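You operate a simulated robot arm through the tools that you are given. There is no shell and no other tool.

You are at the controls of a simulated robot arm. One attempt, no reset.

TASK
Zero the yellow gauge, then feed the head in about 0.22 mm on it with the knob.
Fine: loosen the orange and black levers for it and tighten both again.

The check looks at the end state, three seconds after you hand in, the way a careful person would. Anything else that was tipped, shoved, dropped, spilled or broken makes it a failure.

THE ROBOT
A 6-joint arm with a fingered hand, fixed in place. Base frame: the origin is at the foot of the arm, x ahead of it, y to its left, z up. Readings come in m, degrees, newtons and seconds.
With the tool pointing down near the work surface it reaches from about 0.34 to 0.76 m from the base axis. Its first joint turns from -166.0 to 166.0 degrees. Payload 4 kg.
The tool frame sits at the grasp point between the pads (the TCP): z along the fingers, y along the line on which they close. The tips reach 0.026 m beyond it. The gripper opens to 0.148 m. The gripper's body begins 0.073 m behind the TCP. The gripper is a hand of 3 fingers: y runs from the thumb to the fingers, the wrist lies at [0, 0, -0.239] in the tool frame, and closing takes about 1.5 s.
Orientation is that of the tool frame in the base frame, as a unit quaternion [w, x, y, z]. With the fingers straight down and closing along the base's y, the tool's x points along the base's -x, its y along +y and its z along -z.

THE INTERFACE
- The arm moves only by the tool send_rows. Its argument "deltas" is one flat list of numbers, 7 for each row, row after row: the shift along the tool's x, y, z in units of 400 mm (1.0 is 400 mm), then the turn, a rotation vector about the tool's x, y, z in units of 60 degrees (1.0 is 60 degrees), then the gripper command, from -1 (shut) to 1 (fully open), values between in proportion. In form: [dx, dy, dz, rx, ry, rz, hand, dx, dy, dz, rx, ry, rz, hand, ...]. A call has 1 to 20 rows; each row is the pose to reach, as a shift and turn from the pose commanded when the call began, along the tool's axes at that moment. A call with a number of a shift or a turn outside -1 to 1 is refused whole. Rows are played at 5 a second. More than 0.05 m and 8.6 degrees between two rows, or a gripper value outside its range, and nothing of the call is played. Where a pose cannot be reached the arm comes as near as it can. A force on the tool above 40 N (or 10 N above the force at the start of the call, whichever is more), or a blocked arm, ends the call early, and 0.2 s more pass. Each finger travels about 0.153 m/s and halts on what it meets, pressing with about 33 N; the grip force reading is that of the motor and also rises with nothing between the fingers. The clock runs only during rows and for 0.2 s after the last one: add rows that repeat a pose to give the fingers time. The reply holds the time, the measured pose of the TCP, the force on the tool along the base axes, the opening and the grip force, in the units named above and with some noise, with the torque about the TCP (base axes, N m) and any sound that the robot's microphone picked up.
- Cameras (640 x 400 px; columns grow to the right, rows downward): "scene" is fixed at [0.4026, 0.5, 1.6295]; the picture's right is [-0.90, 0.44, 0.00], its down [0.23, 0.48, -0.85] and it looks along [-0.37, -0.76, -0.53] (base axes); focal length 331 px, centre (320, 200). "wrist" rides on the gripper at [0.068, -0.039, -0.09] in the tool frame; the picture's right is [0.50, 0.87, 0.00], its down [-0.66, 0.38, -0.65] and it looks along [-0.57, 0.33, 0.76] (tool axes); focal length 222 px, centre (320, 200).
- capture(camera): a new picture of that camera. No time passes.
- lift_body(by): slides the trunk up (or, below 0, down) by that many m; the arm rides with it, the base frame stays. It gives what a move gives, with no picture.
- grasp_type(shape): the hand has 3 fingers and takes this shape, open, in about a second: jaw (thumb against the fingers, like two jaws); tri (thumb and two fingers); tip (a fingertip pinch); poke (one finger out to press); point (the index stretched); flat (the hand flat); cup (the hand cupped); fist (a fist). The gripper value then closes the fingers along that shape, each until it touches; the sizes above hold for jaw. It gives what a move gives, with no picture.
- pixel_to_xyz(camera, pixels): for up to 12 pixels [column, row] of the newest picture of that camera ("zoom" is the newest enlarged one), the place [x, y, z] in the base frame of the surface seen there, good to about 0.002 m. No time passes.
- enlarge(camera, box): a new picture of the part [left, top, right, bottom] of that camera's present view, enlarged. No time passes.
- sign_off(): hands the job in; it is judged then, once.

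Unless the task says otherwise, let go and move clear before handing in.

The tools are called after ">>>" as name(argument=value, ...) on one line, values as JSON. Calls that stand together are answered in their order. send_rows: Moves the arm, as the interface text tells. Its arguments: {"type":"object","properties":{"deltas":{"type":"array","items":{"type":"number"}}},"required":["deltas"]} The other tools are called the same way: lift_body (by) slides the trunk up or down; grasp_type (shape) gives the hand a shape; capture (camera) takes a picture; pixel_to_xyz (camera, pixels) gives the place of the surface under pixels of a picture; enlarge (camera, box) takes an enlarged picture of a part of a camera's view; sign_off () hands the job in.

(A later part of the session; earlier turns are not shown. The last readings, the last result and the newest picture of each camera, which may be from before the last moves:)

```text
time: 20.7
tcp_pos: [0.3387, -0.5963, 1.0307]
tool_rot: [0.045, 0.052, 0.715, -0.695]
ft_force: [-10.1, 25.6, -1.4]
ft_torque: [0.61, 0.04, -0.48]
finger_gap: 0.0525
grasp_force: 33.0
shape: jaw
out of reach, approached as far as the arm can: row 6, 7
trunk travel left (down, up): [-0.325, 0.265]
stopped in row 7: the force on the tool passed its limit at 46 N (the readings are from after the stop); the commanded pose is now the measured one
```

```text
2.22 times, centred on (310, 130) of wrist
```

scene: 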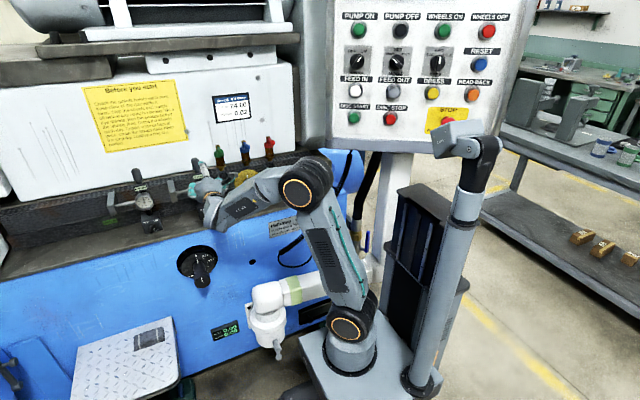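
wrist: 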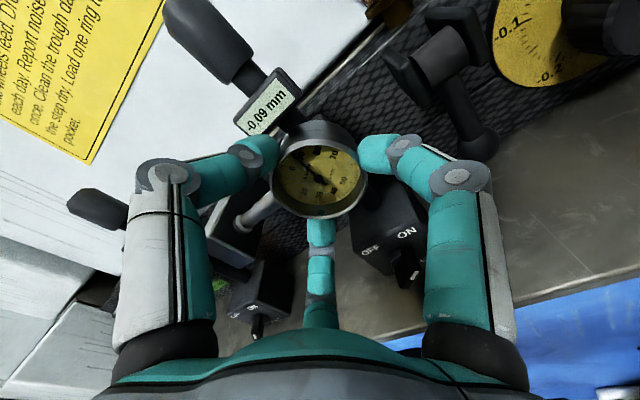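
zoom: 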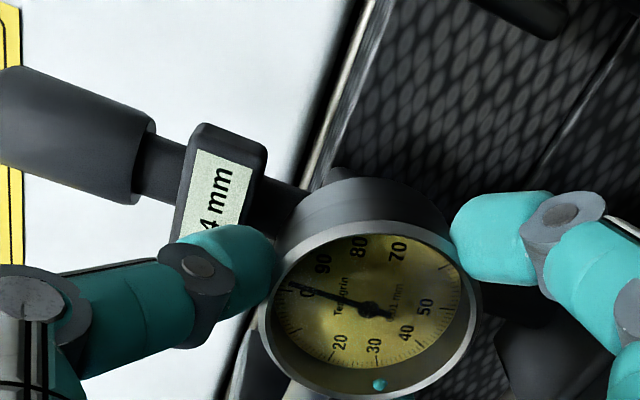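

The arm hit a reach limit late in the turn and the tool force peaked at 46 N, pulling the TCP up about 8 mm. I'll open the fingers now to relieve the gauge and then inspect it.

>>> send_rows(deltas=[0, 0, 0, 0, 0, 0, -0.25, 0, 0, 0, 0, 0, 0, -0.1, 0, 0, 0, 0, 0, 0, 0.05, 0, 0, 0, 0, 0, 0, 0.2, 0, 0, 0, 0, 0, 0, 0.2])

>>> enlarge(camera="wrist", box=[220, 40, 400, 220])

>>> capture(camera="wrist")

```text
time: 21.9
tcp_pos: [0.3398, -0.5992, 1.0326]
tool_rot: [0.045, 0.051, 0.712, -0.699]
ft_force: [0.1, -0.2, 0.0]
ft_torque: [0.01, -0.02, 0.02]
finger_gap: 0.088
grasp_force: 0.0
shape: jaw
trunk travel left (down, up): [-0.325, 0.265]
```

```text
2.22 times, centred on (310, 130) of wrist
```

zoom: 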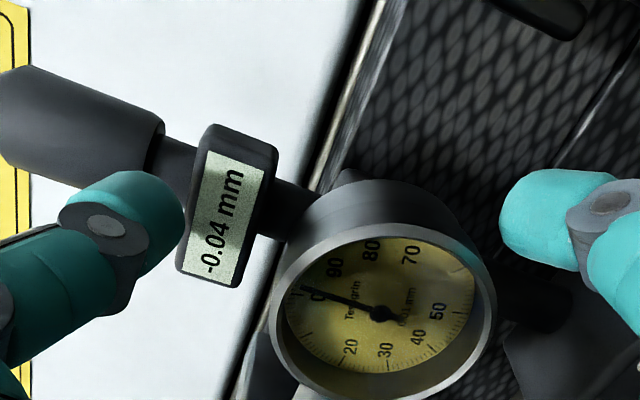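

```text
taken
```

wrist: 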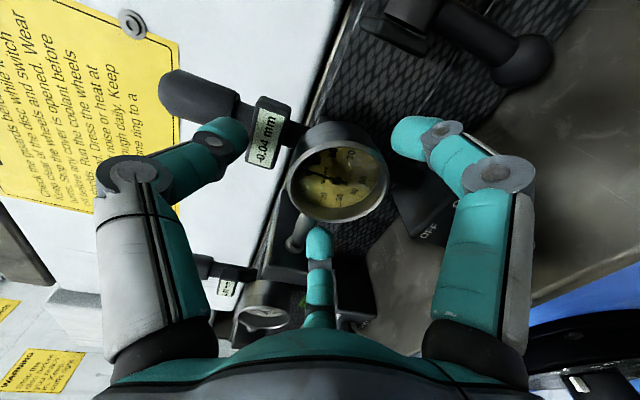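

The tag now reads -0.04 mm and the gauge still looks seated; the last part of the turn slipped because of the roll limit. I'll back straight out, roll back to a comfortable angle, recentre and check the gauge.

>>> send_rows(deltas=[0.0005, 0.001, -0.055, 0, 0, 0, 0.2, 0.001, 0.002, -0.1075, 0, 0, 0, 0.2, 0.004, 0.006, -0.1075, 0.004, -0.001, -0.109, 0.2, 0.007, 0.009, -0.1075, 0.008, -0.002, -0.218, 0.2, 0.011, 0.013, -0.1075, 0.012, -0.003, -0.328, 0.2, 0.014, 0.017, -0.1075, 0.015, -0.003, -0.437, 0.2, 0.017, 0.02, -0.1075, 0.019, -0.004, -0.546, 0.2, 0.017, 0.02, -0.1075, 0.019, -0.004, -0.546, 0.2])

>>> capture(camera="wrist")

>>> capture(camera="scene")

```text
time: 23.7
tcp_pos: [0.3343, -0.5565, 1.0237]
tool_rot: [-0.152, -0.152, 0.692, -0.689]
ft_force: [0.1, 0.5, 0.5]
ft_torque: [-0.02, -0.01, 0.02]
finger_gap: 0.088
grasp_force: 0.0
shape: jaw
out of reach, approached as far as the arm can: row 2
trunk travel left (down, up): [-0.325, 0.265]
```

```text
taken
```

wrist: 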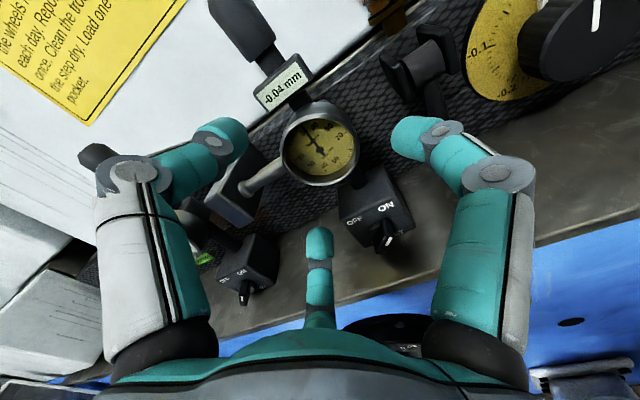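

```text
taken
```

scene: 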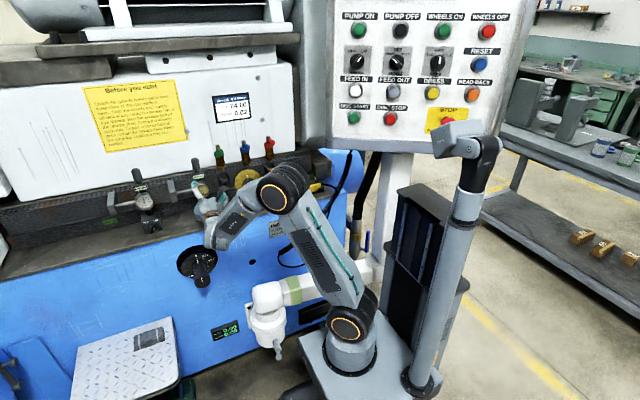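

The gauge looks upright and unmoved, tag -0.04 mm. I'll re-measure the rim to confirm it stayed in place before gripping again.

>>> enlarge(camera="wrist", box=[260, 60, 400, 240])

>>> pixel_to_xyz(camera="wrist", pixels=[[320, 145], [286, 140], [358, 145], [322, 112], [322, 178], [297, 118], [346, 118], [345, 172], [285, 88], [378, 238], [262, 185], [245, 20]])

```text
2.22 times, centred on (330, 150) of wrist
```

zoom: 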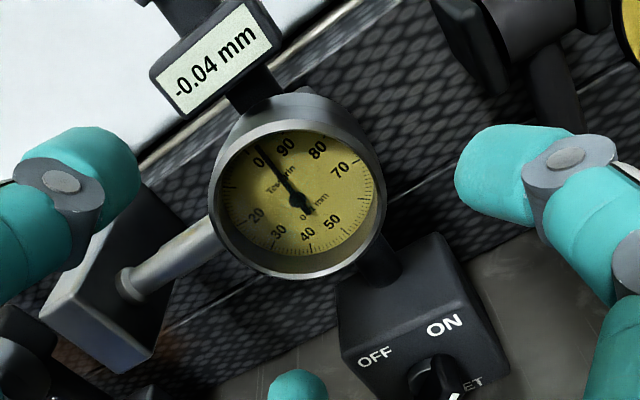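

```text
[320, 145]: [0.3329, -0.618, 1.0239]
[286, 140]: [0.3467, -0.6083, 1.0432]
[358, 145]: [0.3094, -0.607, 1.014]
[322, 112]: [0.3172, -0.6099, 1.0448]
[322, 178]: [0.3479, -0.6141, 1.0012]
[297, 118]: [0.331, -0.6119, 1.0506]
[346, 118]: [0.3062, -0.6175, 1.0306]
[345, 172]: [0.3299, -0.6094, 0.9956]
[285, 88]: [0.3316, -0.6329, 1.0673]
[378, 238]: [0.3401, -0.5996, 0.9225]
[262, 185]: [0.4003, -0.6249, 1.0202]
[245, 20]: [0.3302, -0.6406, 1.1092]
```

The gauge is still centred near (0.333, 1.023). I'll go back in, grip, and turn 12° clockwise, staying well within the roll limit.

>>> send_rows(deltas=[0, 0, 0.05, 0, 0, 0, 0.2, 0, 0, 0.093, 0, 0, 0, 0.2, 0, 0, 0.093, 0, 0, 0, 0.0, 0, 0, 0.093, 0, 0, 0, -0.2, 0, 0, 0.093, 0, 0, 0, -0.3, 0, 0, 0.093, 0, 0, 0, -0.45, 0, 0, 0.093, 0, 0, 0, -0.45, 0, 0, 0.093, 0, 0, 0.05, -0.45, 0, 0, 0.093, 0, 0, 0.1, -0.45, 0, 0, 0.093, 0, 0, 0.15, -0.45, 0, 0, 0.093, 0, 0, 0.2, -0.45, 0, 0, 0.093, 0, 0, 0.2, -0.45])

>>> enlarge(camera="wrist", box=[220, 40, 400, 220])

```text
time: 26.3
tcp_pos: [0.3324, -0.5937, 1.0246]
tool_rot: [-0.079, -0.079, 0.703, -0.702]
ft_force: [-4.5, -0.6, -0.4]
ft_torque: [0.0, 0.01, -0.09]
finger_gap: 0.0501
grasp_force: 33.1
shape: jaw
trunk travel left (down, up): [-0.325, 0.265]
```

```text
2.22 times, centred on (310, 130) of wrist
```

zoom: 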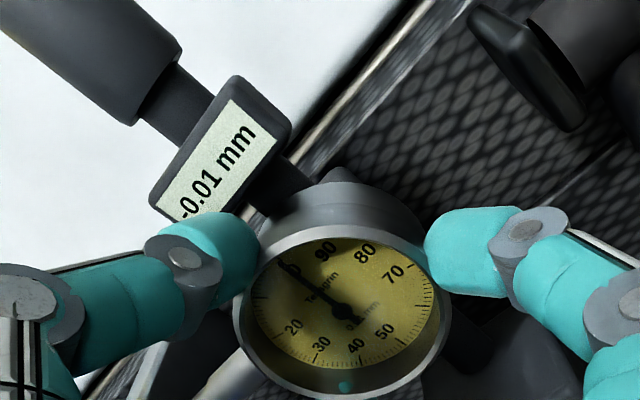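

Tag reads -0.01 mm. I'll turn another 2.4° clockwise and check.

>>> send_rows(deltas=[0, 0, 0, 0, 0, 0.02, -0.45, 0, 0, 0, 0, 0, 0.04, -0.45, 0, 0, 0, 0, 0, 0.04, -0.45])

>>> enlarge(camera="wrist", box=[220, 40, 400, 220])

```text
time: 27.1
tcp_pos: [0.3331, -0.5943, 1.0236]
tool_rot: [-0.063, -0.064, 0.706, -0.703]
ft_force: [-5.9, -6.0, 0.2]
ft_torque: [0.0, -0.01, -0.15]
finger_gap: 0.0496
grasp_force: 33.1
shape: jaw
trunk travel left (down, up): [-0.325, 0.265]
```

```text
2.22 times, centred on (310, 130) of wrist
```

zoom: 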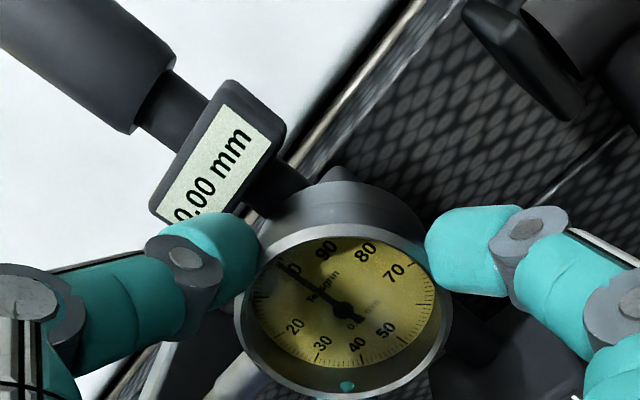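

The tag shows 0.00 mm. I'll release the bezel, back straight off and confirm it holds.

>>> send_rows(deltas=[0, 0, 0, 0, 0, 0, -0.25, 0, 0, 0, 0, 0, 0, -0.05, 0, 0, 0, 0, 0, 0, 0.2, 0, 0, 0, 0, 0, 0, 0.2, 0, 0, -0.05, 0, 0, -0.05, 0.2, 0, 0, -0.1, 0, 0, -0.15, 0.2, 0, 0, -0.1, 0, 0, -0.25, 0.2])

>>> enlarge(camera="wrist", box=[240, 40, 400, 240])

```text
time: 28.7
tcp_pos: [0.3348, -0.5534, 1.0238]
tool_rot: [-0.156, -0.156, 0.69, -0.689]
ft_force: [0.1, -0.1, -0.2]
ft_torque: [-0.02, 0.01, 0.01]
finger_gap: 0.0884
grasp_force: 0.0
shape: jaw
trunk travel left (down, up): [-0.325, 0.265]
```

```text
2.00 times, centred on (320, 140) of wrist
```

zoom: 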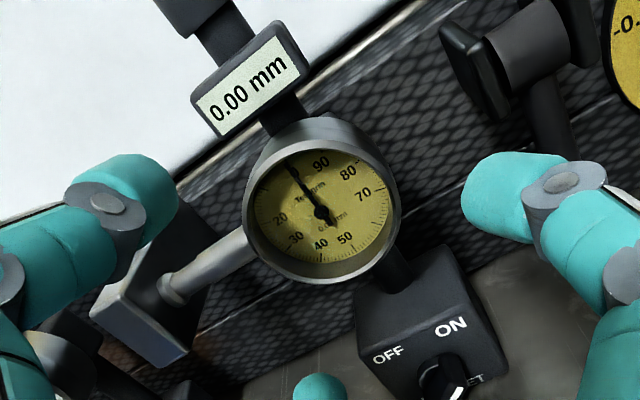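

The yellow gauge now reads 0.00 mm with the needle on 0. Next I'll move over to the black lever at x≈0.246, with the camera upright, to measure its ball.

>>> send_rows(deltas=[0.0479, 0.003, 0.0035, 0, 0, -0.115, 0.2, 0.0958, 0.006, 0.007, 0, 0, -0.23, 0.2, 0.1437, 0.009, 0.0105, 0, 0, -0.345, 0.2, 0.1916, 0.0115, 0.014, 0, 0, -0.46, 0.2, 0.2395, 0.0145, 0.0175, 0, 0, -0.575, 0.2, 0.2395, 0.0145, 0.0175, 0, 0, -0.575, 0.2])

>>> capture(camera="wrist")

>>> enlarge(camera="wrist", box=[250, 100, 390, 220])

```text
time: 30.1
tcp_pos: [0.2436, -0.5602, 1.0605]
tool_rot: [-0.353, -0.353, 0.614, -0.611]
ft_force: [0.3, 0.3, -0.7]
ft_torque: [-0.02, 0.04, 0.02]
finger_gap: 0.0883
grasp_force: 0.0
shape: jaw
trunk travel left (down, up): [-0.325, 0.265]
```

```text
taken
```

wrist: 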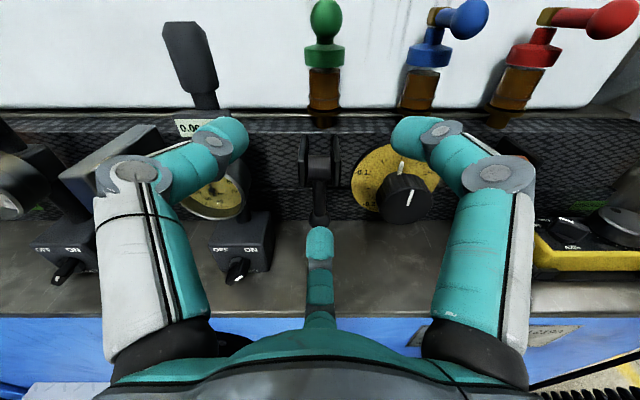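

```text
3.33 times, centred on (320, 160) of wrist
```

zoom: 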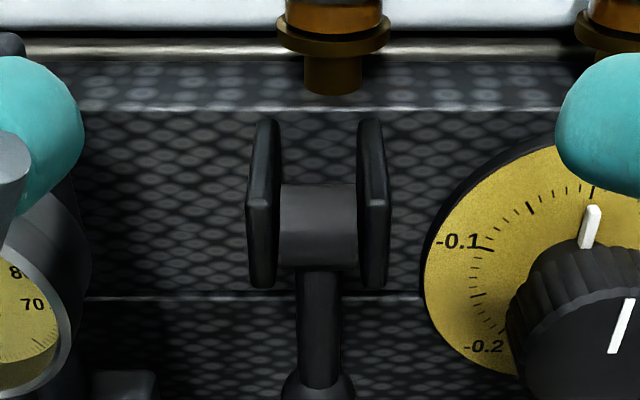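

The black lever is straight ahead, hub at (320,160) and ball near (320,215). I'll measure hub, shaft, ball, ledge and the magnet base edge.

>>> pixel_to_xyz(camera="wrist", pixels=[[320, 160], [320, 175], [320, 195], [320, 215], [316, 217], [304, 160], [338, 160], [333, 162], [270, 220], [265, 250], [360, 290], [238, 270]])

>>> pixel_to_xyz(camera="zoom", pixels=[[282, 232], [356, 230], [318, 186], [318, 262], [300, 330], [340, 330], [285, 390], [352, 390], [318, 385], [262, 125], [372, 125], [150, 385]])

>>> enlarge(camera="scene", box=[180, 130, 300, 230])

```text
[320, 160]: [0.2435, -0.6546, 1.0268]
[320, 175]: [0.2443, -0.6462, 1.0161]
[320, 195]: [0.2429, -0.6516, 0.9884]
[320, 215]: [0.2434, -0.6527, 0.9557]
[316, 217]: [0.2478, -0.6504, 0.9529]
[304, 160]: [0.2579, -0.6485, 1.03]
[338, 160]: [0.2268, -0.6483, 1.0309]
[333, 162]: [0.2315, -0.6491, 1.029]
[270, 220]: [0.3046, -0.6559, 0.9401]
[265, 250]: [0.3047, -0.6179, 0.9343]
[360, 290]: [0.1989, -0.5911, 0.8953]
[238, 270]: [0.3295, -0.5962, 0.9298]
```

```text
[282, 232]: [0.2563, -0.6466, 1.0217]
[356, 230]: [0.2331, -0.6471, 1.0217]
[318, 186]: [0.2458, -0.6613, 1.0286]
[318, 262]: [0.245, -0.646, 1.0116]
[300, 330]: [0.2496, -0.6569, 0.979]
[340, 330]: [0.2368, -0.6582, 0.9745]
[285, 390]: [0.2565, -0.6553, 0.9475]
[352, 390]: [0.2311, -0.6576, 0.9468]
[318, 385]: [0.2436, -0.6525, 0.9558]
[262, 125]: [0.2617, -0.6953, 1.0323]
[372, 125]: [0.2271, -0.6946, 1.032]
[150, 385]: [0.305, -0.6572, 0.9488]
```

```text
4.00 times, centred on (240, 180) of scene
```

zoom: 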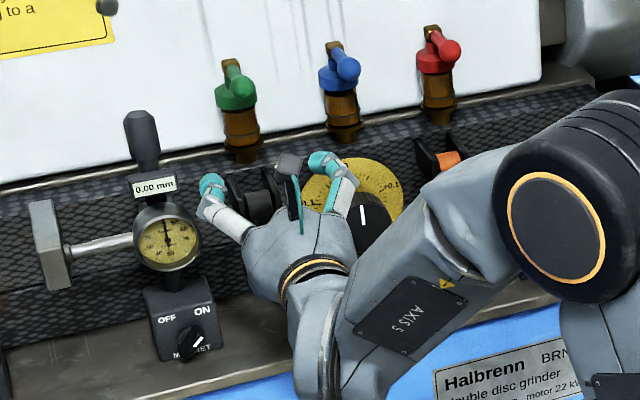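

Black lever: hub axis ≈ (y -0.661, z 1.014), ball centre ≈ (0.244,-0.660,0.945), radius ~13 mm; scene camera confirms the gauge at 0.00. I'll measure the knob precisely too, since the fingers will pass near it.

>>> enlarge(camera="wrist", box=[340, 130, 460, 240])

>>> pixel_to_xyz(camera="wrist", pixels=[[406, 203], [380, 203], [429, 200], [404, 190], [407, 219], [384, 188], [424, 187], [388, 217], [424, 214], [360, 180], [375, 150], [375, 210]])

```text
3.64 times, centred on (400, 185) of wrist
```

zoom: 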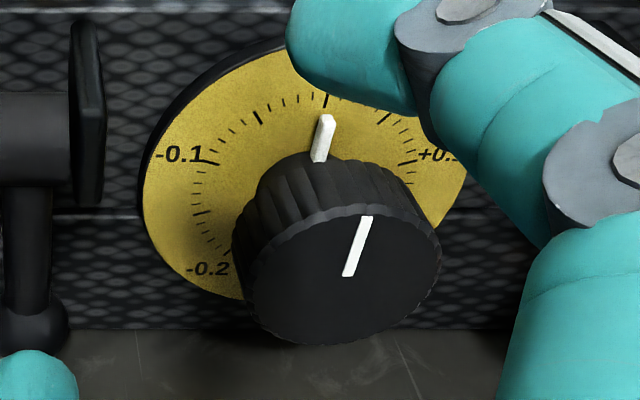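

```text
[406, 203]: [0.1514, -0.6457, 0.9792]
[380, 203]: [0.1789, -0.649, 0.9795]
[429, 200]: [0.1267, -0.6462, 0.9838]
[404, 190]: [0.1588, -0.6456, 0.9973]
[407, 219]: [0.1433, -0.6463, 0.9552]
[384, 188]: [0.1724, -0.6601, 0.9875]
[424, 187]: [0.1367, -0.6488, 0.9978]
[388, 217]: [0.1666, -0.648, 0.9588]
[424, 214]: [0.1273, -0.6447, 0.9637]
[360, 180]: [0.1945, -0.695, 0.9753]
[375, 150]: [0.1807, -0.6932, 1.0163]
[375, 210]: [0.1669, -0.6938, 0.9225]
```

Knob centre ≈ (0.152, 0.976), radius ~27 mm. I'll pitch the hand about 38° down with a slight extra roll and set the fingers to a 48 mm opening, stopping short of the black lever.

>>> send_rows(deltas=[-0.022, 0.0125, 0.0103, -0.0488, -0.0937, -0.0134, 0.0, -0.0438, 0.0249, 0.0207, -0.0976, -0.1874, -0.0268, -0.1, -0.0658, 0.0374, 0.031, -0.1464, -0.2811, -0.0402, -0.2, -0.0877, 0.0499, 0.0413, -0.1952, -0.3749, -0.0535, -0.35, -0.1096, 0.0623, 0.0517, -0.244, -0.4686, -0.0669, -0.35, -0.1315, 0.0748, 0.062, -0.2928, -0.5623, -0.0803, -0.35, -0.1315, 0.0748, 0.062, -0.2928, -0.5623, -0.0803, -0.35])

>>> capture(camera="wrist")

>>> enlarge(camera="scene", box=[180, 130, 300, 230])

```text
time: 31.7
tcp_pos: [0.2456, -0.5856, 1.0008]
tool_rot: [-0.234, -0.483, 0.759, -0.369]
ft_force: [0.0, -0.5, 0.4]
ft_torque: [-0.01, 0.01, 0.0]
finger_gap: 0.0483
grasp_force: 0.0
shape: jaw
trunk travel left (down, up): [-0.325, 0.265]
```

```text
taken
```

wrist: 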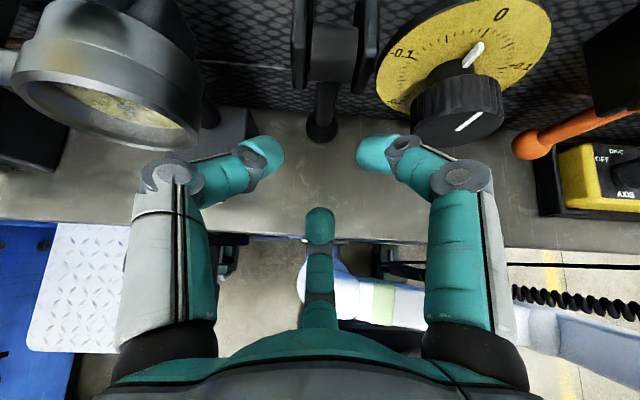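

```text
4.00 times, centred on (240, 180) of scene
```

zoom: 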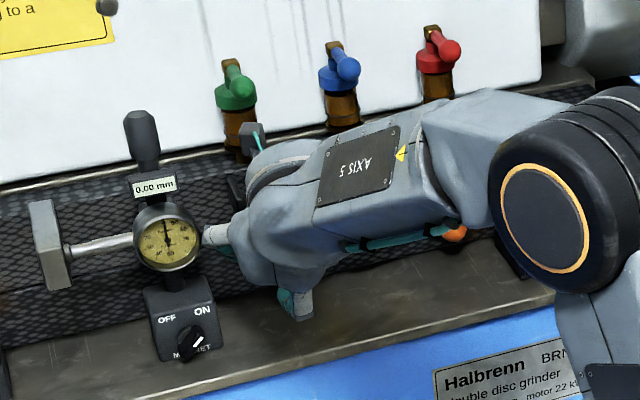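

The black ball is at (322,127) between the two upper fingertips, the gauge is to the left at (110,90) and the knob to the right. I'll measure the ball from here.

>>> enlarge(camera="wrist", box=[270, 60, 380, 180])

>>> pixel_to_xyz(camera="wrist", pixels=[[322, 128], [308, 128], [336, 128], [322, 141], [322, 116], [324, 95], [330, 62], [262, 152], [375, 152], [320, 218], [160, 140], [200, 120]])

```text
3.33 times, centred on (325, 120) of wrist
```

zoom: 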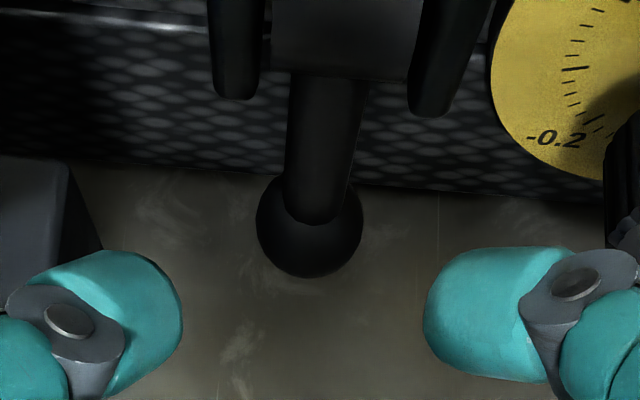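

```text
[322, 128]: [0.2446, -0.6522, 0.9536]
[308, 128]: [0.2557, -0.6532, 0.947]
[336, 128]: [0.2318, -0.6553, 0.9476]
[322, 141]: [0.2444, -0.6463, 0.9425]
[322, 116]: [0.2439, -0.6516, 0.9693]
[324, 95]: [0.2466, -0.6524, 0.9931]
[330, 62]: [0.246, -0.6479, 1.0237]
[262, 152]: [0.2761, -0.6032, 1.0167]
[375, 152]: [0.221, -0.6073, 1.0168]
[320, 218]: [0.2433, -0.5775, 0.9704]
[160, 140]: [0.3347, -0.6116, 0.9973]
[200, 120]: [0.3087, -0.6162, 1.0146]
```

Ball centre ≈ (0.244,-0.6585,0.945), right on the tool axis. I'll advance 82 mm along the tool axis so the three fingertips surround the ball, then check.

>>> send_rows(deltas=[0.001, 0.0005, 0.052, 0, 0, 0, -0.35, 0.002, 0.001, 0.104, 0, 0, 0, -0.35, 0.003, 0.0015, 0.155, 0, 0, 0, -0.35, 0.003, 0.0015, 0.206, 0, 0, 0, -0.35, 0.003, 0.0015, 0.206, 0, 0, 0, -0.35])

>>> capture(camera="wrist")

```text
time: 32.9
tcp_pos: [0.2433, -0.65, 0.9494]
tool_rot: [-0.235, -0.483, 0.759, -0.369]
ft_force: [1.2, 0.3, 0.2]
ft_torque: [-0.03, 0.01, -0.05]
finger_gap: 0.048
grasp_force: 0.0
shape: jaw
trunk travel left (down, up): [-0.325, 0.265]
```

```text
taken
```

wrist: 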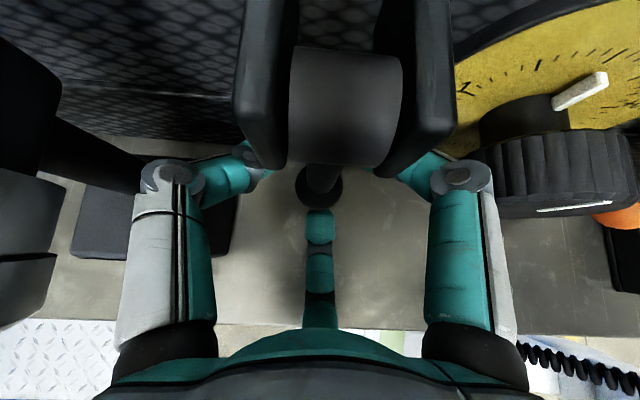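

The ball is caged between the three fingers with no contact force. I'll close on it.

>>> send_rows(deltas=[0, 0, 0, 0, 0, 0, -0.55, 0, 0, 0, 0, 0, 0, -0.7, 0, 0, 0, 0, 0, 0, -0.85, 0, 0, 0, 0, 0, 0, -0.85])

>>> capture(camera="wrist")

```text
time: 33.9
tcp_pos: [0.2447, -0.6509, 0.9482]
tool_rot: [-0.235, -0.483, 0.759, -0.368]
ft_force: [1.7, -0.3, -5.5]
ft_torque: [0.09, 0.02, 0.03]
finger_gap: 0.0197
grasp_force: 33.1
shape: jaw
trunk travel left (down, up): [-0.325, 0.265]
```

```text
taken
```

wrist: 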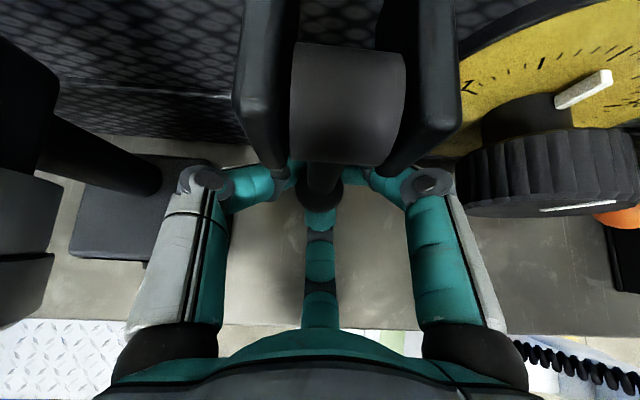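

Gripped at 20 mm with 33 N. I'll swing the ball outward along the arc about the hub axis, to 30° first.

>>> send_rows(deltas=[-0.0115, 0.0054, -0.0186, 0, 0, 0, -0.85, -0.0208, 0.0097, -0.0389, 0, 0, 0, -0.85, -0.0276, 0.0128, -0.0601, 0, 0, 0, -0.85, -0.032, 0.0148, -0.082, 0, 0, 0, -0.85, -0.032, 0.0148, -0.082, 0, 0, 0, -0.85])

>>> capture(camera="wrist")

>>> enlarge(camera="scene", box=[180, 130, 300, 230])

```text
time: 35.1
tcp_pos: [0.2445, -0.6162, 0.9555]
tool_rot: [-0.234, -0.483, 0.76, -0.366]
ft_force: [0.8, 3.7, -28.9]
ft_torque: [0.99, 0.1, 0.08]
finger_gap: 0.0199
grasp_force: 33.3
shape: jaw
trunk travel left (down, up): [-0.325, 0.265]
```

```text
taken
```

wrist: 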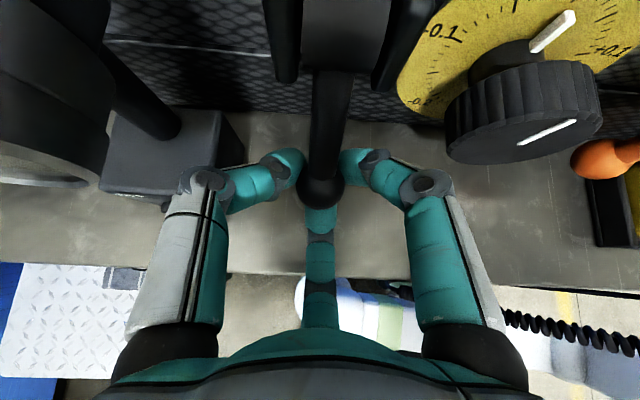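

```text
4.00 times, centred on (240, 180) of scene
```

zoom: 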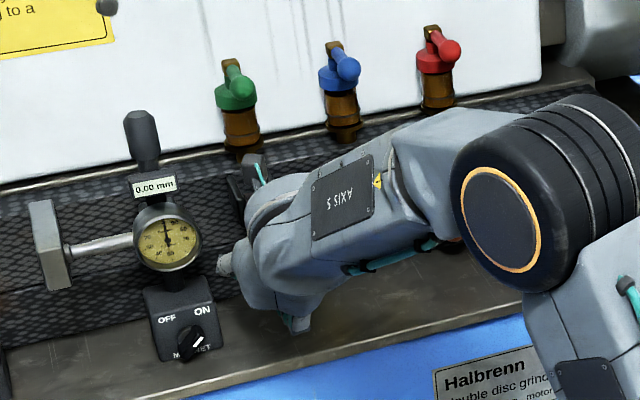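

The lever swings outward; the radial force (-29 N in z) suggests the true lever radius is nearer 81 mm than 69 mm. I'll continue to about 55° along the corrected arc.

>>> send_rows(deltas=[-0.0054, 0.0025, -0.0144, 0, 0, 0, -0.85, -0.0072, 0.0033, -0.0319, 0, 0, 0, -0.85, -0.0072, 0.0033, -0.0498, 0, 0, 0, -0.85, -0.0062, 0.0028, -0.0672, 0, 0, 0, -0.85, -0.0035, 0.0015, -0.0849, 0, 0, 0, -0.85, 0.0003, -0.0003, -0.1018, 0, 0, 0, -0.85, 0.0003, -0.0003, -0.1018, 0, 0, 0, -0.85])

>>> capture(camera="wrist")

```text
time: 36.7
tcp_pos: [0.2441, -0.584, 0.9829]
tool_rot: [-0.235, -0.484, 0.759, -0.368]
ft_force: [4.6, 24.9, -24.0]
ft_torque: [0.97, 0.05, 0.17]
finger_gap: 0.0217
grasp_force: 32.9
shape: jaw
trunk travel left (down, up): [-0.325, 0.265]
```

```text
taken
```

wrist: 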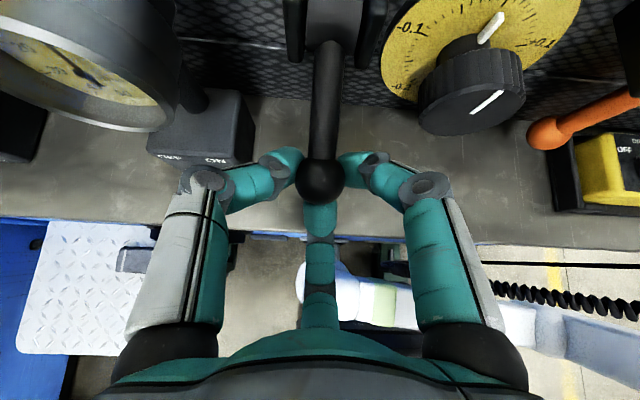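

The lever is at roughly 50°; the three readings fit an arc of radius about 90 mm, so I'll follow that larger arc to reduce the radial load and go to 70°.

>>> send_rows(deltas=[0.0003, -0.0002, -0.0178, 0, 0, 0, -0.85, 0.0064, -0.003, -0.0367, 0, 0, 0, -0.85, 0.0138, -0.0066, -0.055, 0, 0, 0, -0.85, 0.0226, -0.0107, -0.0725, 0, 0, 0, -0.85, 0.0226, -0.0107, -0.0725, 0, 0, 0, -0.85])

>>> capture(camera="wrist")

>>> enlarge(camera="scene", box=[180, 130, 300, 230])

```text
time: 37.7
tcp_pos: [0.2474, -0.5689, 0.9961]
tool_rot: [-0.234, -0.486, 0.761, -0.362]
ft_force: [15.5, -1.2, -24.2]
ft_torque: [0.37, 0.09, 0.19]
finger_gap: 0.0131
grasp_force: 33.0
shape: jaw
trunk travel left (down, up): [-0.325, 0.265]
stopped in row 4: the force on the tool passed its limit at 47 N (the readings are from after the stop); the commanded pose is now the measured one
```

```text
taken
```

wrist: 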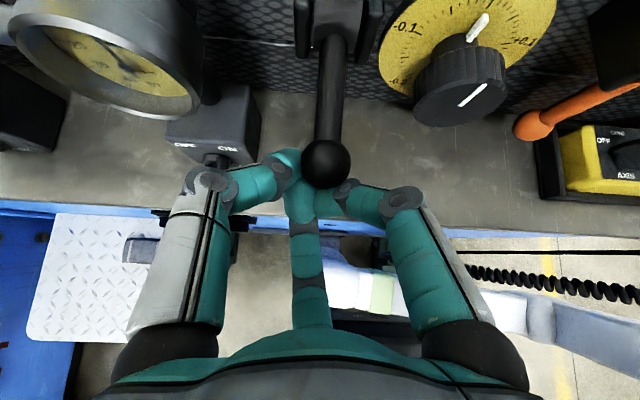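

```text
4.00 times, centred on (240, 180) of scene
```

zoom: 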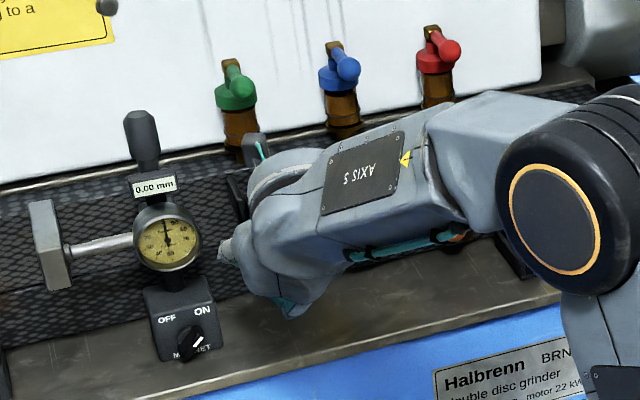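

The ball slipped out of the pinch (gap 13 mm) and now sits just above the closed fingertips at (326,165). I'll measure where the ball is.

>>> pixel_to_xyz(camera="wrist", pixels=[[326, 163], [326, 148], [305, 160], [348, 162], [326, 178], [329, 110], [332, 70], [332, 30], [318, 120], [340, 120], [325, 185], [290, 165]])

>>> enlarge(camera="wrist", box=[240, 0, 420, 220])

```text
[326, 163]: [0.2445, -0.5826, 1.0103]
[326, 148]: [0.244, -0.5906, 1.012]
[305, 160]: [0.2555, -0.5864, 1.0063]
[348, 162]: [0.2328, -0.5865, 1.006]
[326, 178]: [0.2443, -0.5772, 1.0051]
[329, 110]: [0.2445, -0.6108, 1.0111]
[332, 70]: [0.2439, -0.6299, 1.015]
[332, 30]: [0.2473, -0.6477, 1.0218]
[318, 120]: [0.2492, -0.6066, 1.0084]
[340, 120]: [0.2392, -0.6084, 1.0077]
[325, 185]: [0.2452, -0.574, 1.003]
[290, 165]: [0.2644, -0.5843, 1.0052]
```

```text
1.82 times, centred on (330, 110) of wrist
```

zoom: 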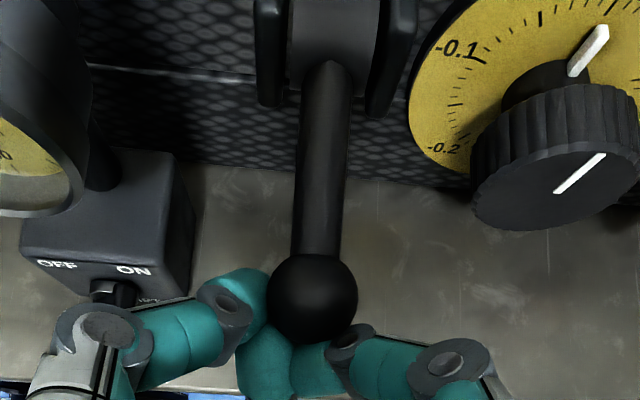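

The lever is now at about 79° (ball centre ≈ (0.244,-0.586,1.000)). I'll nudge it a bit higher from below with the closed fingertips, watching the force.

>>> send_rows(deltas=[0.009, -0.004, -0.008, 0, 0, 0, -0.85, 0.018, -0.0083, -0.0155, 0, 0, 0, -0.85, 0.0267, -0.0125, -0.0232, 0, 0, 0, -0.85])

>>> pixel_to_xyz(camera="wrist", pixels=[[320, 200]])

>>> capture(camera="wrist")

```text
time: 38.1
tcp_pos: [0.2479, -0.5666, 0.9971]
tool_rot: [-0.232, -0.487, 0.761, -0.36]
ft_force: [14.3, -5.1, -12.6]
ft_torque: [0.23, 0.06, 0.2]
finger_gap: 0.0127
grasp_force: 32.6
shape: jaw
trunk travel left (down, up): [-0.325, 0.265]
stopped in row 1: the force on the tool passed its limit at 43 N (the readings are from after the stop); the commanded pose is now the measured one
```

```text
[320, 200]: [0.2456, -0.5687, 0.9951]
```

```text
taken
```

wrist: 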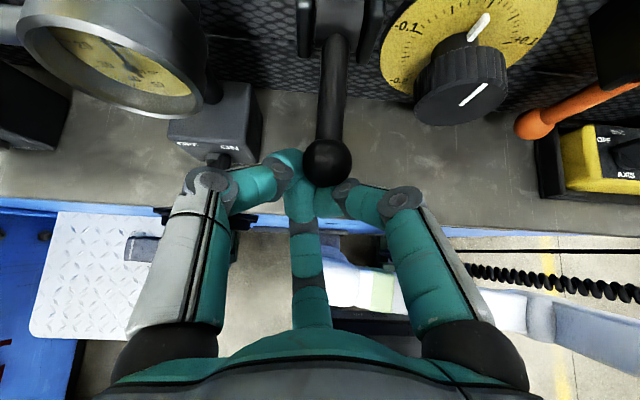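

The lever won't go further (43 N immediately), so about 79° is its end stop and it should be fully loosened. I'll drop the fingers clear of the ball and back out.

>>> send_rows(deltas=[-0.022, 0.0103, 0.0095, 0, 0, 0, -0.85, -0.0633, 0.0295, -0.0405, 0, 0, 0, -0.85, -0.1053, 0.0493, -0.0995, 0, 0, 0, -0.85, -0.0308, 0.0143, -0.1645, 0, 0, 0, -0.35, -0.0308, 0.0143, -0.1645, 0, 0, 0, -0.35])

>>> capture(camera="wrist")

>>> enlarge(camera="scene", box=[180, 130, 300, 230])

```text
time: 39.3
tcp_pos: [0.2459, -0.5058, 1.0308]
tool_rot: [-0.233, -0.485, 0.762, -0.361]
ft_force: [0.0, 0.4, -1.1]
ft_torque: [-0.01, 0.0, 0.0]
finger_gap: 0.0478
grasp_force: 0.0
shape: jaw
trunk travel left (down, up): [-0.325, 0.265]
```

```text
taken
```

wrist: 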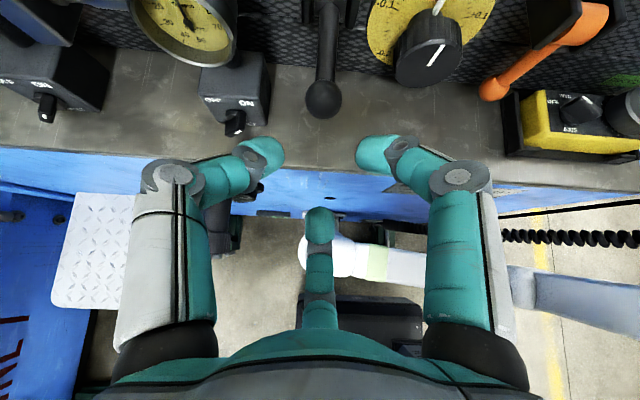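

```text
4.00 times, centred on (240, 180) of scene
```

zoom: 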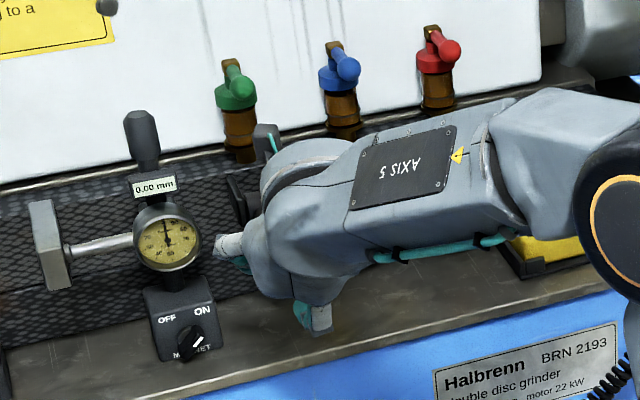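

Black lever stays out at about 80° and the gauge still reads 0.00. Now I'll move across to the orange lever (x≈0.058), staying well in front of everything.

>>> send_rows(deltas=[0.0504, 0.0794, 0.0195, 0, 0, 0.033, -0.35, 0.1008, 0.1588, 0.039, 0, 0, 0.067, -0.35, 0.1512, 0.2382, 0.0585, 0, 0, 0.1, -0.35, 0.2016, 0.3176, 0.078, 0, 0, 0.133, -0.35, 0.252, 0.397, 0.0975, 0, 0, 0.1667, -0.35, 0.252, 0.397, 0.0975, 0, 0, 0.1667, -0.35])

>>> capture(camera="wrist")

>>> capture(camera="scene")

```text
time: 40.7
tcp_pos: [0.0726, -0.5516, 1.0142]
tool_rot: [-0.209, -0.413, 0.801, -0.38]
ft_force: [-0.5, 0.0, -0.2]
ft_torque: [-0.02, 0.01, -0.03]
finger_gap: 0.048
grasp_force: 0.0
shape: jaw
out of reach, approached as far as the arm can: row 5, 6
trunk travel left (down, up): [-0.325, 0.265]
```

```text
taken
```

wrist: 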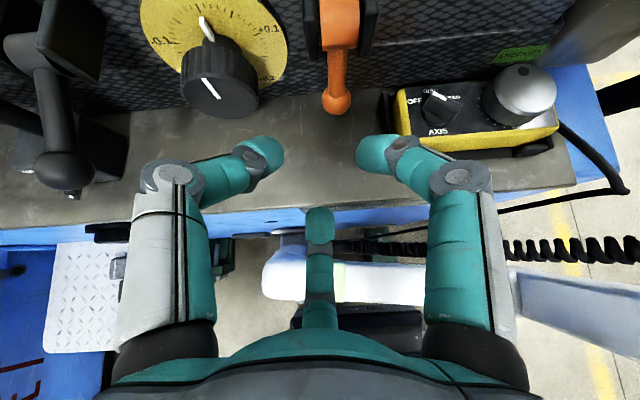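

```text
taken
```

scene: 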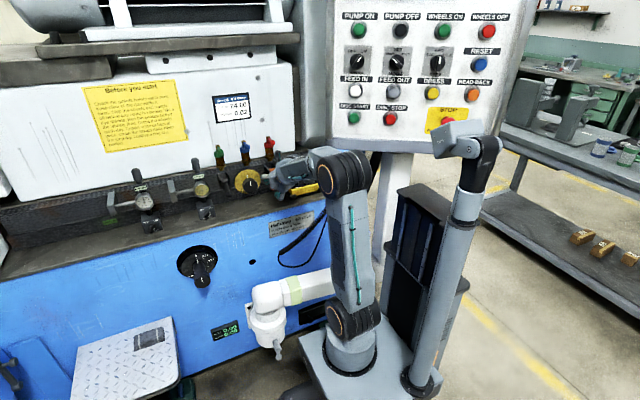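

The hand stopped about 13 mm short in x at a reach limit; the orange ball is at (337,103). I'll measure the lever and its neighbours from here.

>>> pixel_to_xyz(camera="wrist", pixels=[[337, 103], [323, 100], [350, 100], [337, 114], [337, 70], [340, 20], [323, 10], [358, 10], [400, 120], [440, 95], [520, 90], [225, 85]])

>>> enlarge(camera="wrist", box=[270, 0, 430, 180])

```text
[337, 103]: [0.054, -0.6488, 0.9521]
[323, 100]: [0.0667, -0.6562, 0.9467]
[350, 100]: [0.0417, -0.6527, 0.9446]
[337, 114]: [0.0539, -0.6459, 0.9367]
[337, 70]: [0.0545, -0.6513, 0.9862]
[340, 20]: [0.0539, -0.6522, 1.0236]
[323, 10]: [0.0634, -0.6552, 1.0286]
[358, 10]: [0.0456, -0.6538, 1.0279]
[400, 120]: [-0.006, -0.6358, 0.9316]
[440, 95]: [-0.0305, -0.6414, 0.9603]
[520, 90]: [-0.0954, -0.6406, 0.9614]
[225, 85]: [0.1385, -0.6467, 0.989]
```

```text
2.22 times, centred on (350, 90) of wrist
```

zoom: 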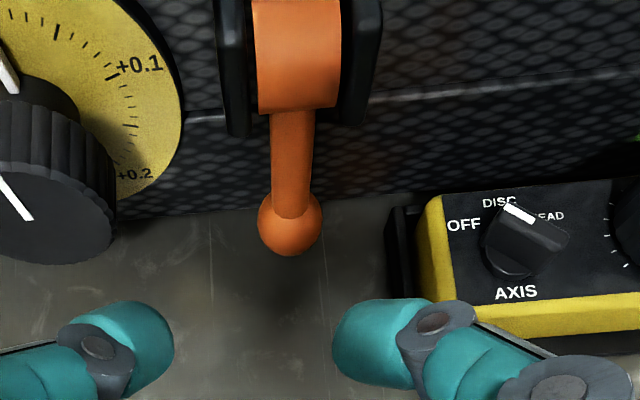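

Orange ball centre ≈ (0.054,-0.6585,0.944), with +0.2 visible on the dial scale and the yellow pendant box starting at x≈0. I'll move to a pre-grasp in front of the orange ball and verify the pose.

>>> send_rows(deltas=[0.018, 0.006, 0.033, 0, 0, 0, -0.35, 0.035, 0.011, 0.067, 0, 0, 0, -0.35, 0.053, 0.017, 0.1, 0, 0, 0, -0.35, 0.053, 0.017, 0.1, 0, 0, 0, -0.35])

>>> capture(camera="wrist")

```text
time: 41.7
tcp_pos: [0.0612, -0.5883, 0.9967]
tool_rot: [-0.213, -0.411, 0.801, -0.38]
ft_force: [0.1, 0.1, 0.4]
ft_torque: [0.01, 0.0, 0.01]
finger_gap: 0.0478
grasp_force: 0.1
shape: jaw
out of reach, approached as far as the arm can: row 1, 2, 3, 4
trunk travel left (down, up): [-0.325, 0.265]
```

```text
taken
```

wrist: 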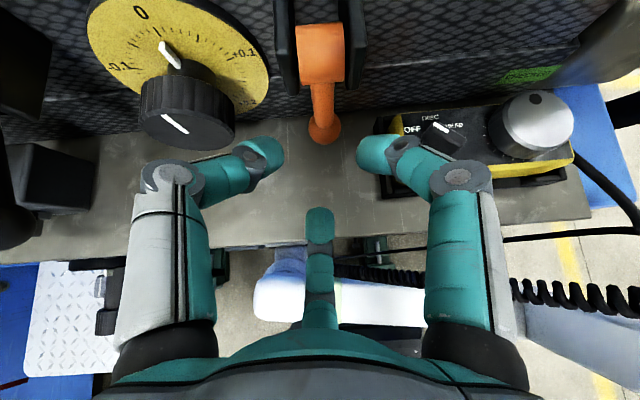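

Still limited at (0.061,-0.588,0.997), likely by a wrist joint given the roll. I'll roll back 12° and try again for the target.

>>> send_rows(deltas=[0.009, 0.004, 0, 0, 0, -0.1, -0.35, 0.019, 0.008, 0, 0, 0, -0.2, -0.35, 0.019, 0.008, 0, 0, 0, -0.2, -0.35])

```text
time: 42.5
tcp_pos: [0.0609, -0.5891, 1.0]
tool_rot: [-0.254, -0.492, 0.754, -0.355]
ft_force: [0.4, -0.3, -0.4]
ft_torque: [0.0, -0.04, 0.03]
finger_gap: 0.048
grasp_force: 0.1
shape: jaw
out of reach, approached as far as the arm can: row 1, 2, 3
trunk travel left (down, up): [-0.325, 0.265]
```

The tool won't come past x≈0.061 regardless of roll, so it's probably a wrist singularity (tool aligned with the forearm). I'll check the arm's link positions to choose a better pitch or trunk height.

>>> capture(camera="scene")

>>> pixel_to_xyz(camera="scene", pixels=[[348, 318], [335, 172], [350, 172], [300, 175], [285, 180], [320, 160], [355, 250], [275, 185]])

>>> enlarge(camera="scene", box=[230, 120, 400, 240])

```text
taken
```

scene: 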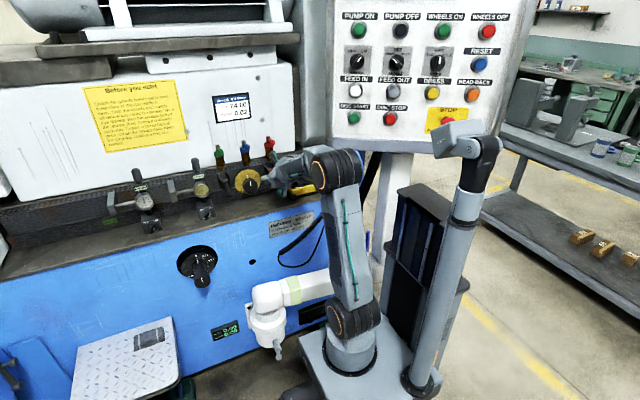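

```text
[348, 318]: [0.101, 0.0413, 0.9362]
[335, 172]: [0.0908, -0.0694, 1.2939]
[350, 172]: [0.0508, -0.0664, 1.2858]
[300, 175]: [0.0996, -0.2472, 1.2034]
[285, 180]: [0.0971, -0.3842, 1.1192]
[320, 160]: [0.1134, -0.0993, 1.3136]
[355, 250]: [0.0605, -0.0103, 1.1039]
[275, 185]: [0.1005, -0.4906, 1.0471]
```

```text
3.33 times, centred on (315, 180) of scene
```

zoom: 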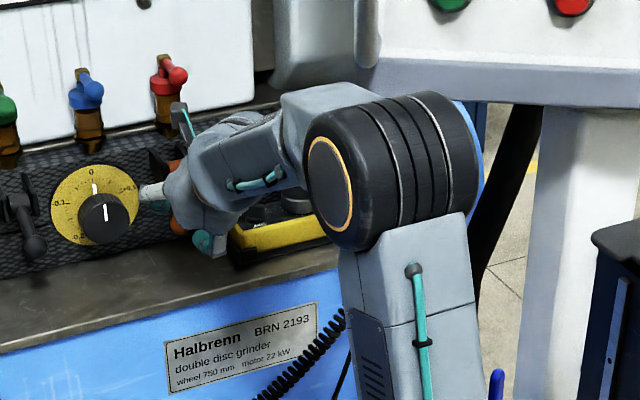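

The forearm slopes about 25° down, nearly in line with the 38° tool pitch, which is a singular region. I'll retreat, raise the hand, then lower the trunk 0.15 m so the wrist has a healthier bend.

>>> send_rows(deltas=[-0.0475, -0.0329, -0.0409, 0, 0, 0, -0.35, -0.095, -0.0659, -0.0819, 0, 0, 0, -0.35, -0.1425, -0.0988, -0.1228, 0, 0, 0, -0.35, -0.0692, -0.1274, -0.1848, 0, 0, 0, -0.35, 0.004, -0.156, -0.247, 0, 0, 0, -0.35, 0.0772, -0.1845, -0.309, 0, 0, 0, -0.35, 0.1505, -0.213, -0.371, 0, 0, 0, -0.35, 0.1505, -0.213, -0.371, 0, 0, 0, -0.35])

>>> capture(camera="scene")

```text
time: 44.3
tcp_pos: [0.1302, -0.5264, 1.1354]
tool_rot: [-0.264, -0.486, 0.751, -0.361]
ft_force: [-0.9, -0.3, 0.2]
ft_torque: [-0.05, 0.01, -0.02]
finger_gap: 0.048
grasp_force: 0.1
shape: jaw
out of reach, approached as far as the arm can: row 1, 2, 4, 5, 6, 7, 8
trunk travel left (down, up): [-0.325, 0.265]
```

```text
taken
```

scene: 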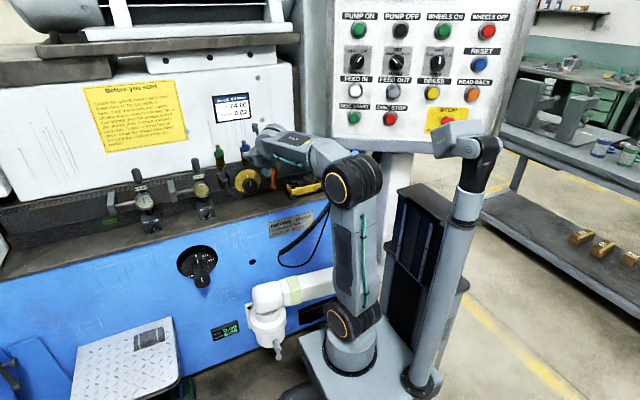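

The limit always occurs where the wrist roll joint would go below about 30°, and a higher trunk avoids that for this pose. I'll raise the trunk by 0.13 m (safe direction) and then come down to the orange lever.

>>> lift_body(by=0.13)

>>> send_rows(deltas=[-0.0446, 0.0449, 0.069, 0.0043, -0.0052, 0.024, -0.35, -0.0891, 0.0897, 0.138, 0.0086, -0.0105, 0.048, -0.35, -0.1337, 0.1346, 0.207, 0.0129, -0.0157, 0.072, -0.35, -0.1783, 0.1794, 0.2763, 0.0171, -0.0209, 0.0962, -0.35, -0.2229, 0.2243, 0.3454, 0.0214, -0.0261, 0.12, -0.35, -0.2674, 0.2691, 0.4144, 0.0257, -0.0314, 0.144, -0.35, -0.312, 0.314, 0.4835, 0.03, -0.0366, 0.1683, -0.35, -0.312, 0.314, 0.4835, 0.03, -0.0366, 0.1683, -0.35])

>>> capture(camera="wrist")

```text
time: 45.8
tcp_pos: [0.1294, -0.5263, 1.264]
tool_rot: [-0.265, -0.486, 0.75, -0.361]
ft_force: [0.3, -0.2, 0.0]
ft_torque: [0.01, -0.03, 0.02]
finger_gap: 0.048
grasp_force: 0.0
shape: jaw
trunk travel left (down, up): [-0.455, 0.135]
```

```text
time: 47.6
tcp_pos: [0.0554, -0.5801, 1.0166]
tool_rot: [-0.209, -0.428, 0.79, -0.385]
ft_force: [0.3, 0.5, 0.0]
ft_torque: [0.01, -0.03, -0.03]
finger_gap: 0.0481
grasp_force: 0.0
shape: jaw
out of reach, approached as far as the arm can: row 6
trunk travel left (down, up): [-0.455, 0.135]
```

```text
taken
```

wrist: 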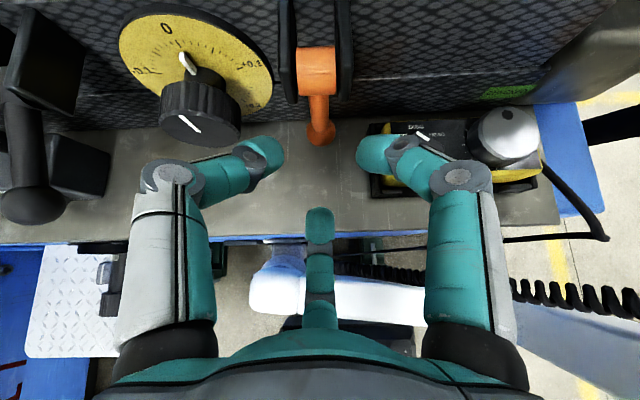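

Now the hand is at (0.055,-0.580,1.017) right in front of the orange lever. Before gripping, I'll use the black lever's current position to pin down the true lever geometry.

>>> enlarge(camera="scene", box=[210, 150, 270, 210])

```text
6.67 times, centred on (240, 180) of scene
```

zoom: 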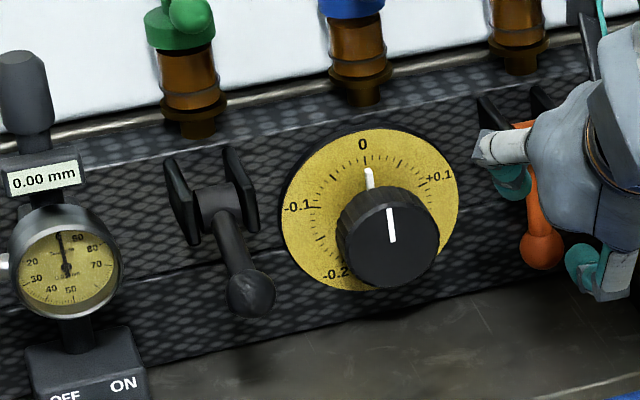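

>>> pixel_to_xyz(camera="zoom", pixels=[[252, 292], [230, 295], [273, 292], [250, 272], [252, 312], [235, 250], [228, 225], [215, 200], [205, 190], [540, 250], [530, 170], [372, 230]])

```text
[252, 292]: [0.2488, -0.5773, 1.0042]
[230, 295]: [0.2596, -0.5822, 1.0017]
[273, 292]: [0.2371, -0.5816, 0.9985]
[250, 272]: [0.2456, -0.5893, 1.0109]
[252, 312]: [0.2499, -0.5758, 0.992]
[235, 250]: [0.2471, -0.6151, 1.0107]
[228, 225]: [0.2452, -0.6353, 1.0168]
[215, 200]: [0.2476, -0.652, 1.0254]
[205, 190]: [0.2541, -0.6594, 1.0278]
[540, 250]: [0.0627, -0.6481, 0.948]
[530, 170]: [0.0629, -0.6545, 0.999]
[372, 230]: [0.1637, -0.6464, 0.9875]
```

The black lever rests at about 74° with its ball at (0.246,-0.587,0.999), giving a lever length near 74 mm. I'll now advance on the orange ball and surround it.

>>> send_rows(deltas=[-0.0085, 0.0075, 0.03, 0, 0, 0, -0.35, -0.0172, 0.0145, 0.083, 0, 0, 0, -0.35, -0.0172, 0.0145, 0.136, 0, 0, 0, -0.35, -0.0172, 0.0145, 0.19, 0, 0, 0, -0.35, -0.0172, 0.0145, 0.2435, 0, 0, 0, -0.35, -0.0172, 0.0145, 0.2435, 0, 0, 0, -0.35])

>>> capture(camera="wrist")

```text
time: 49.0
tcp_pos: [0.0511, -0.6514, 0.9497]
tool_rot: [-0.209, -0.429, 0.79, -0.385]
ft_force: [0.1, 0.4, -1.0]
ft_torque: [0.0, -0.01, 0.01]
finger_gap: 0.0481
grasp_force: 0.0
shape: jaw
trunk travel left (down, up): [-0.455, 0.135]
```

```text
taken
```

wrist: 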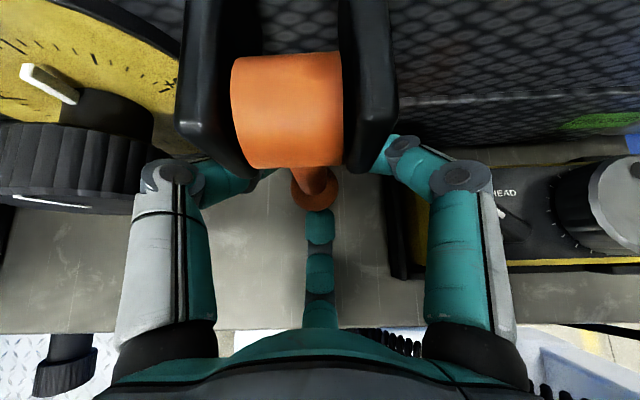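

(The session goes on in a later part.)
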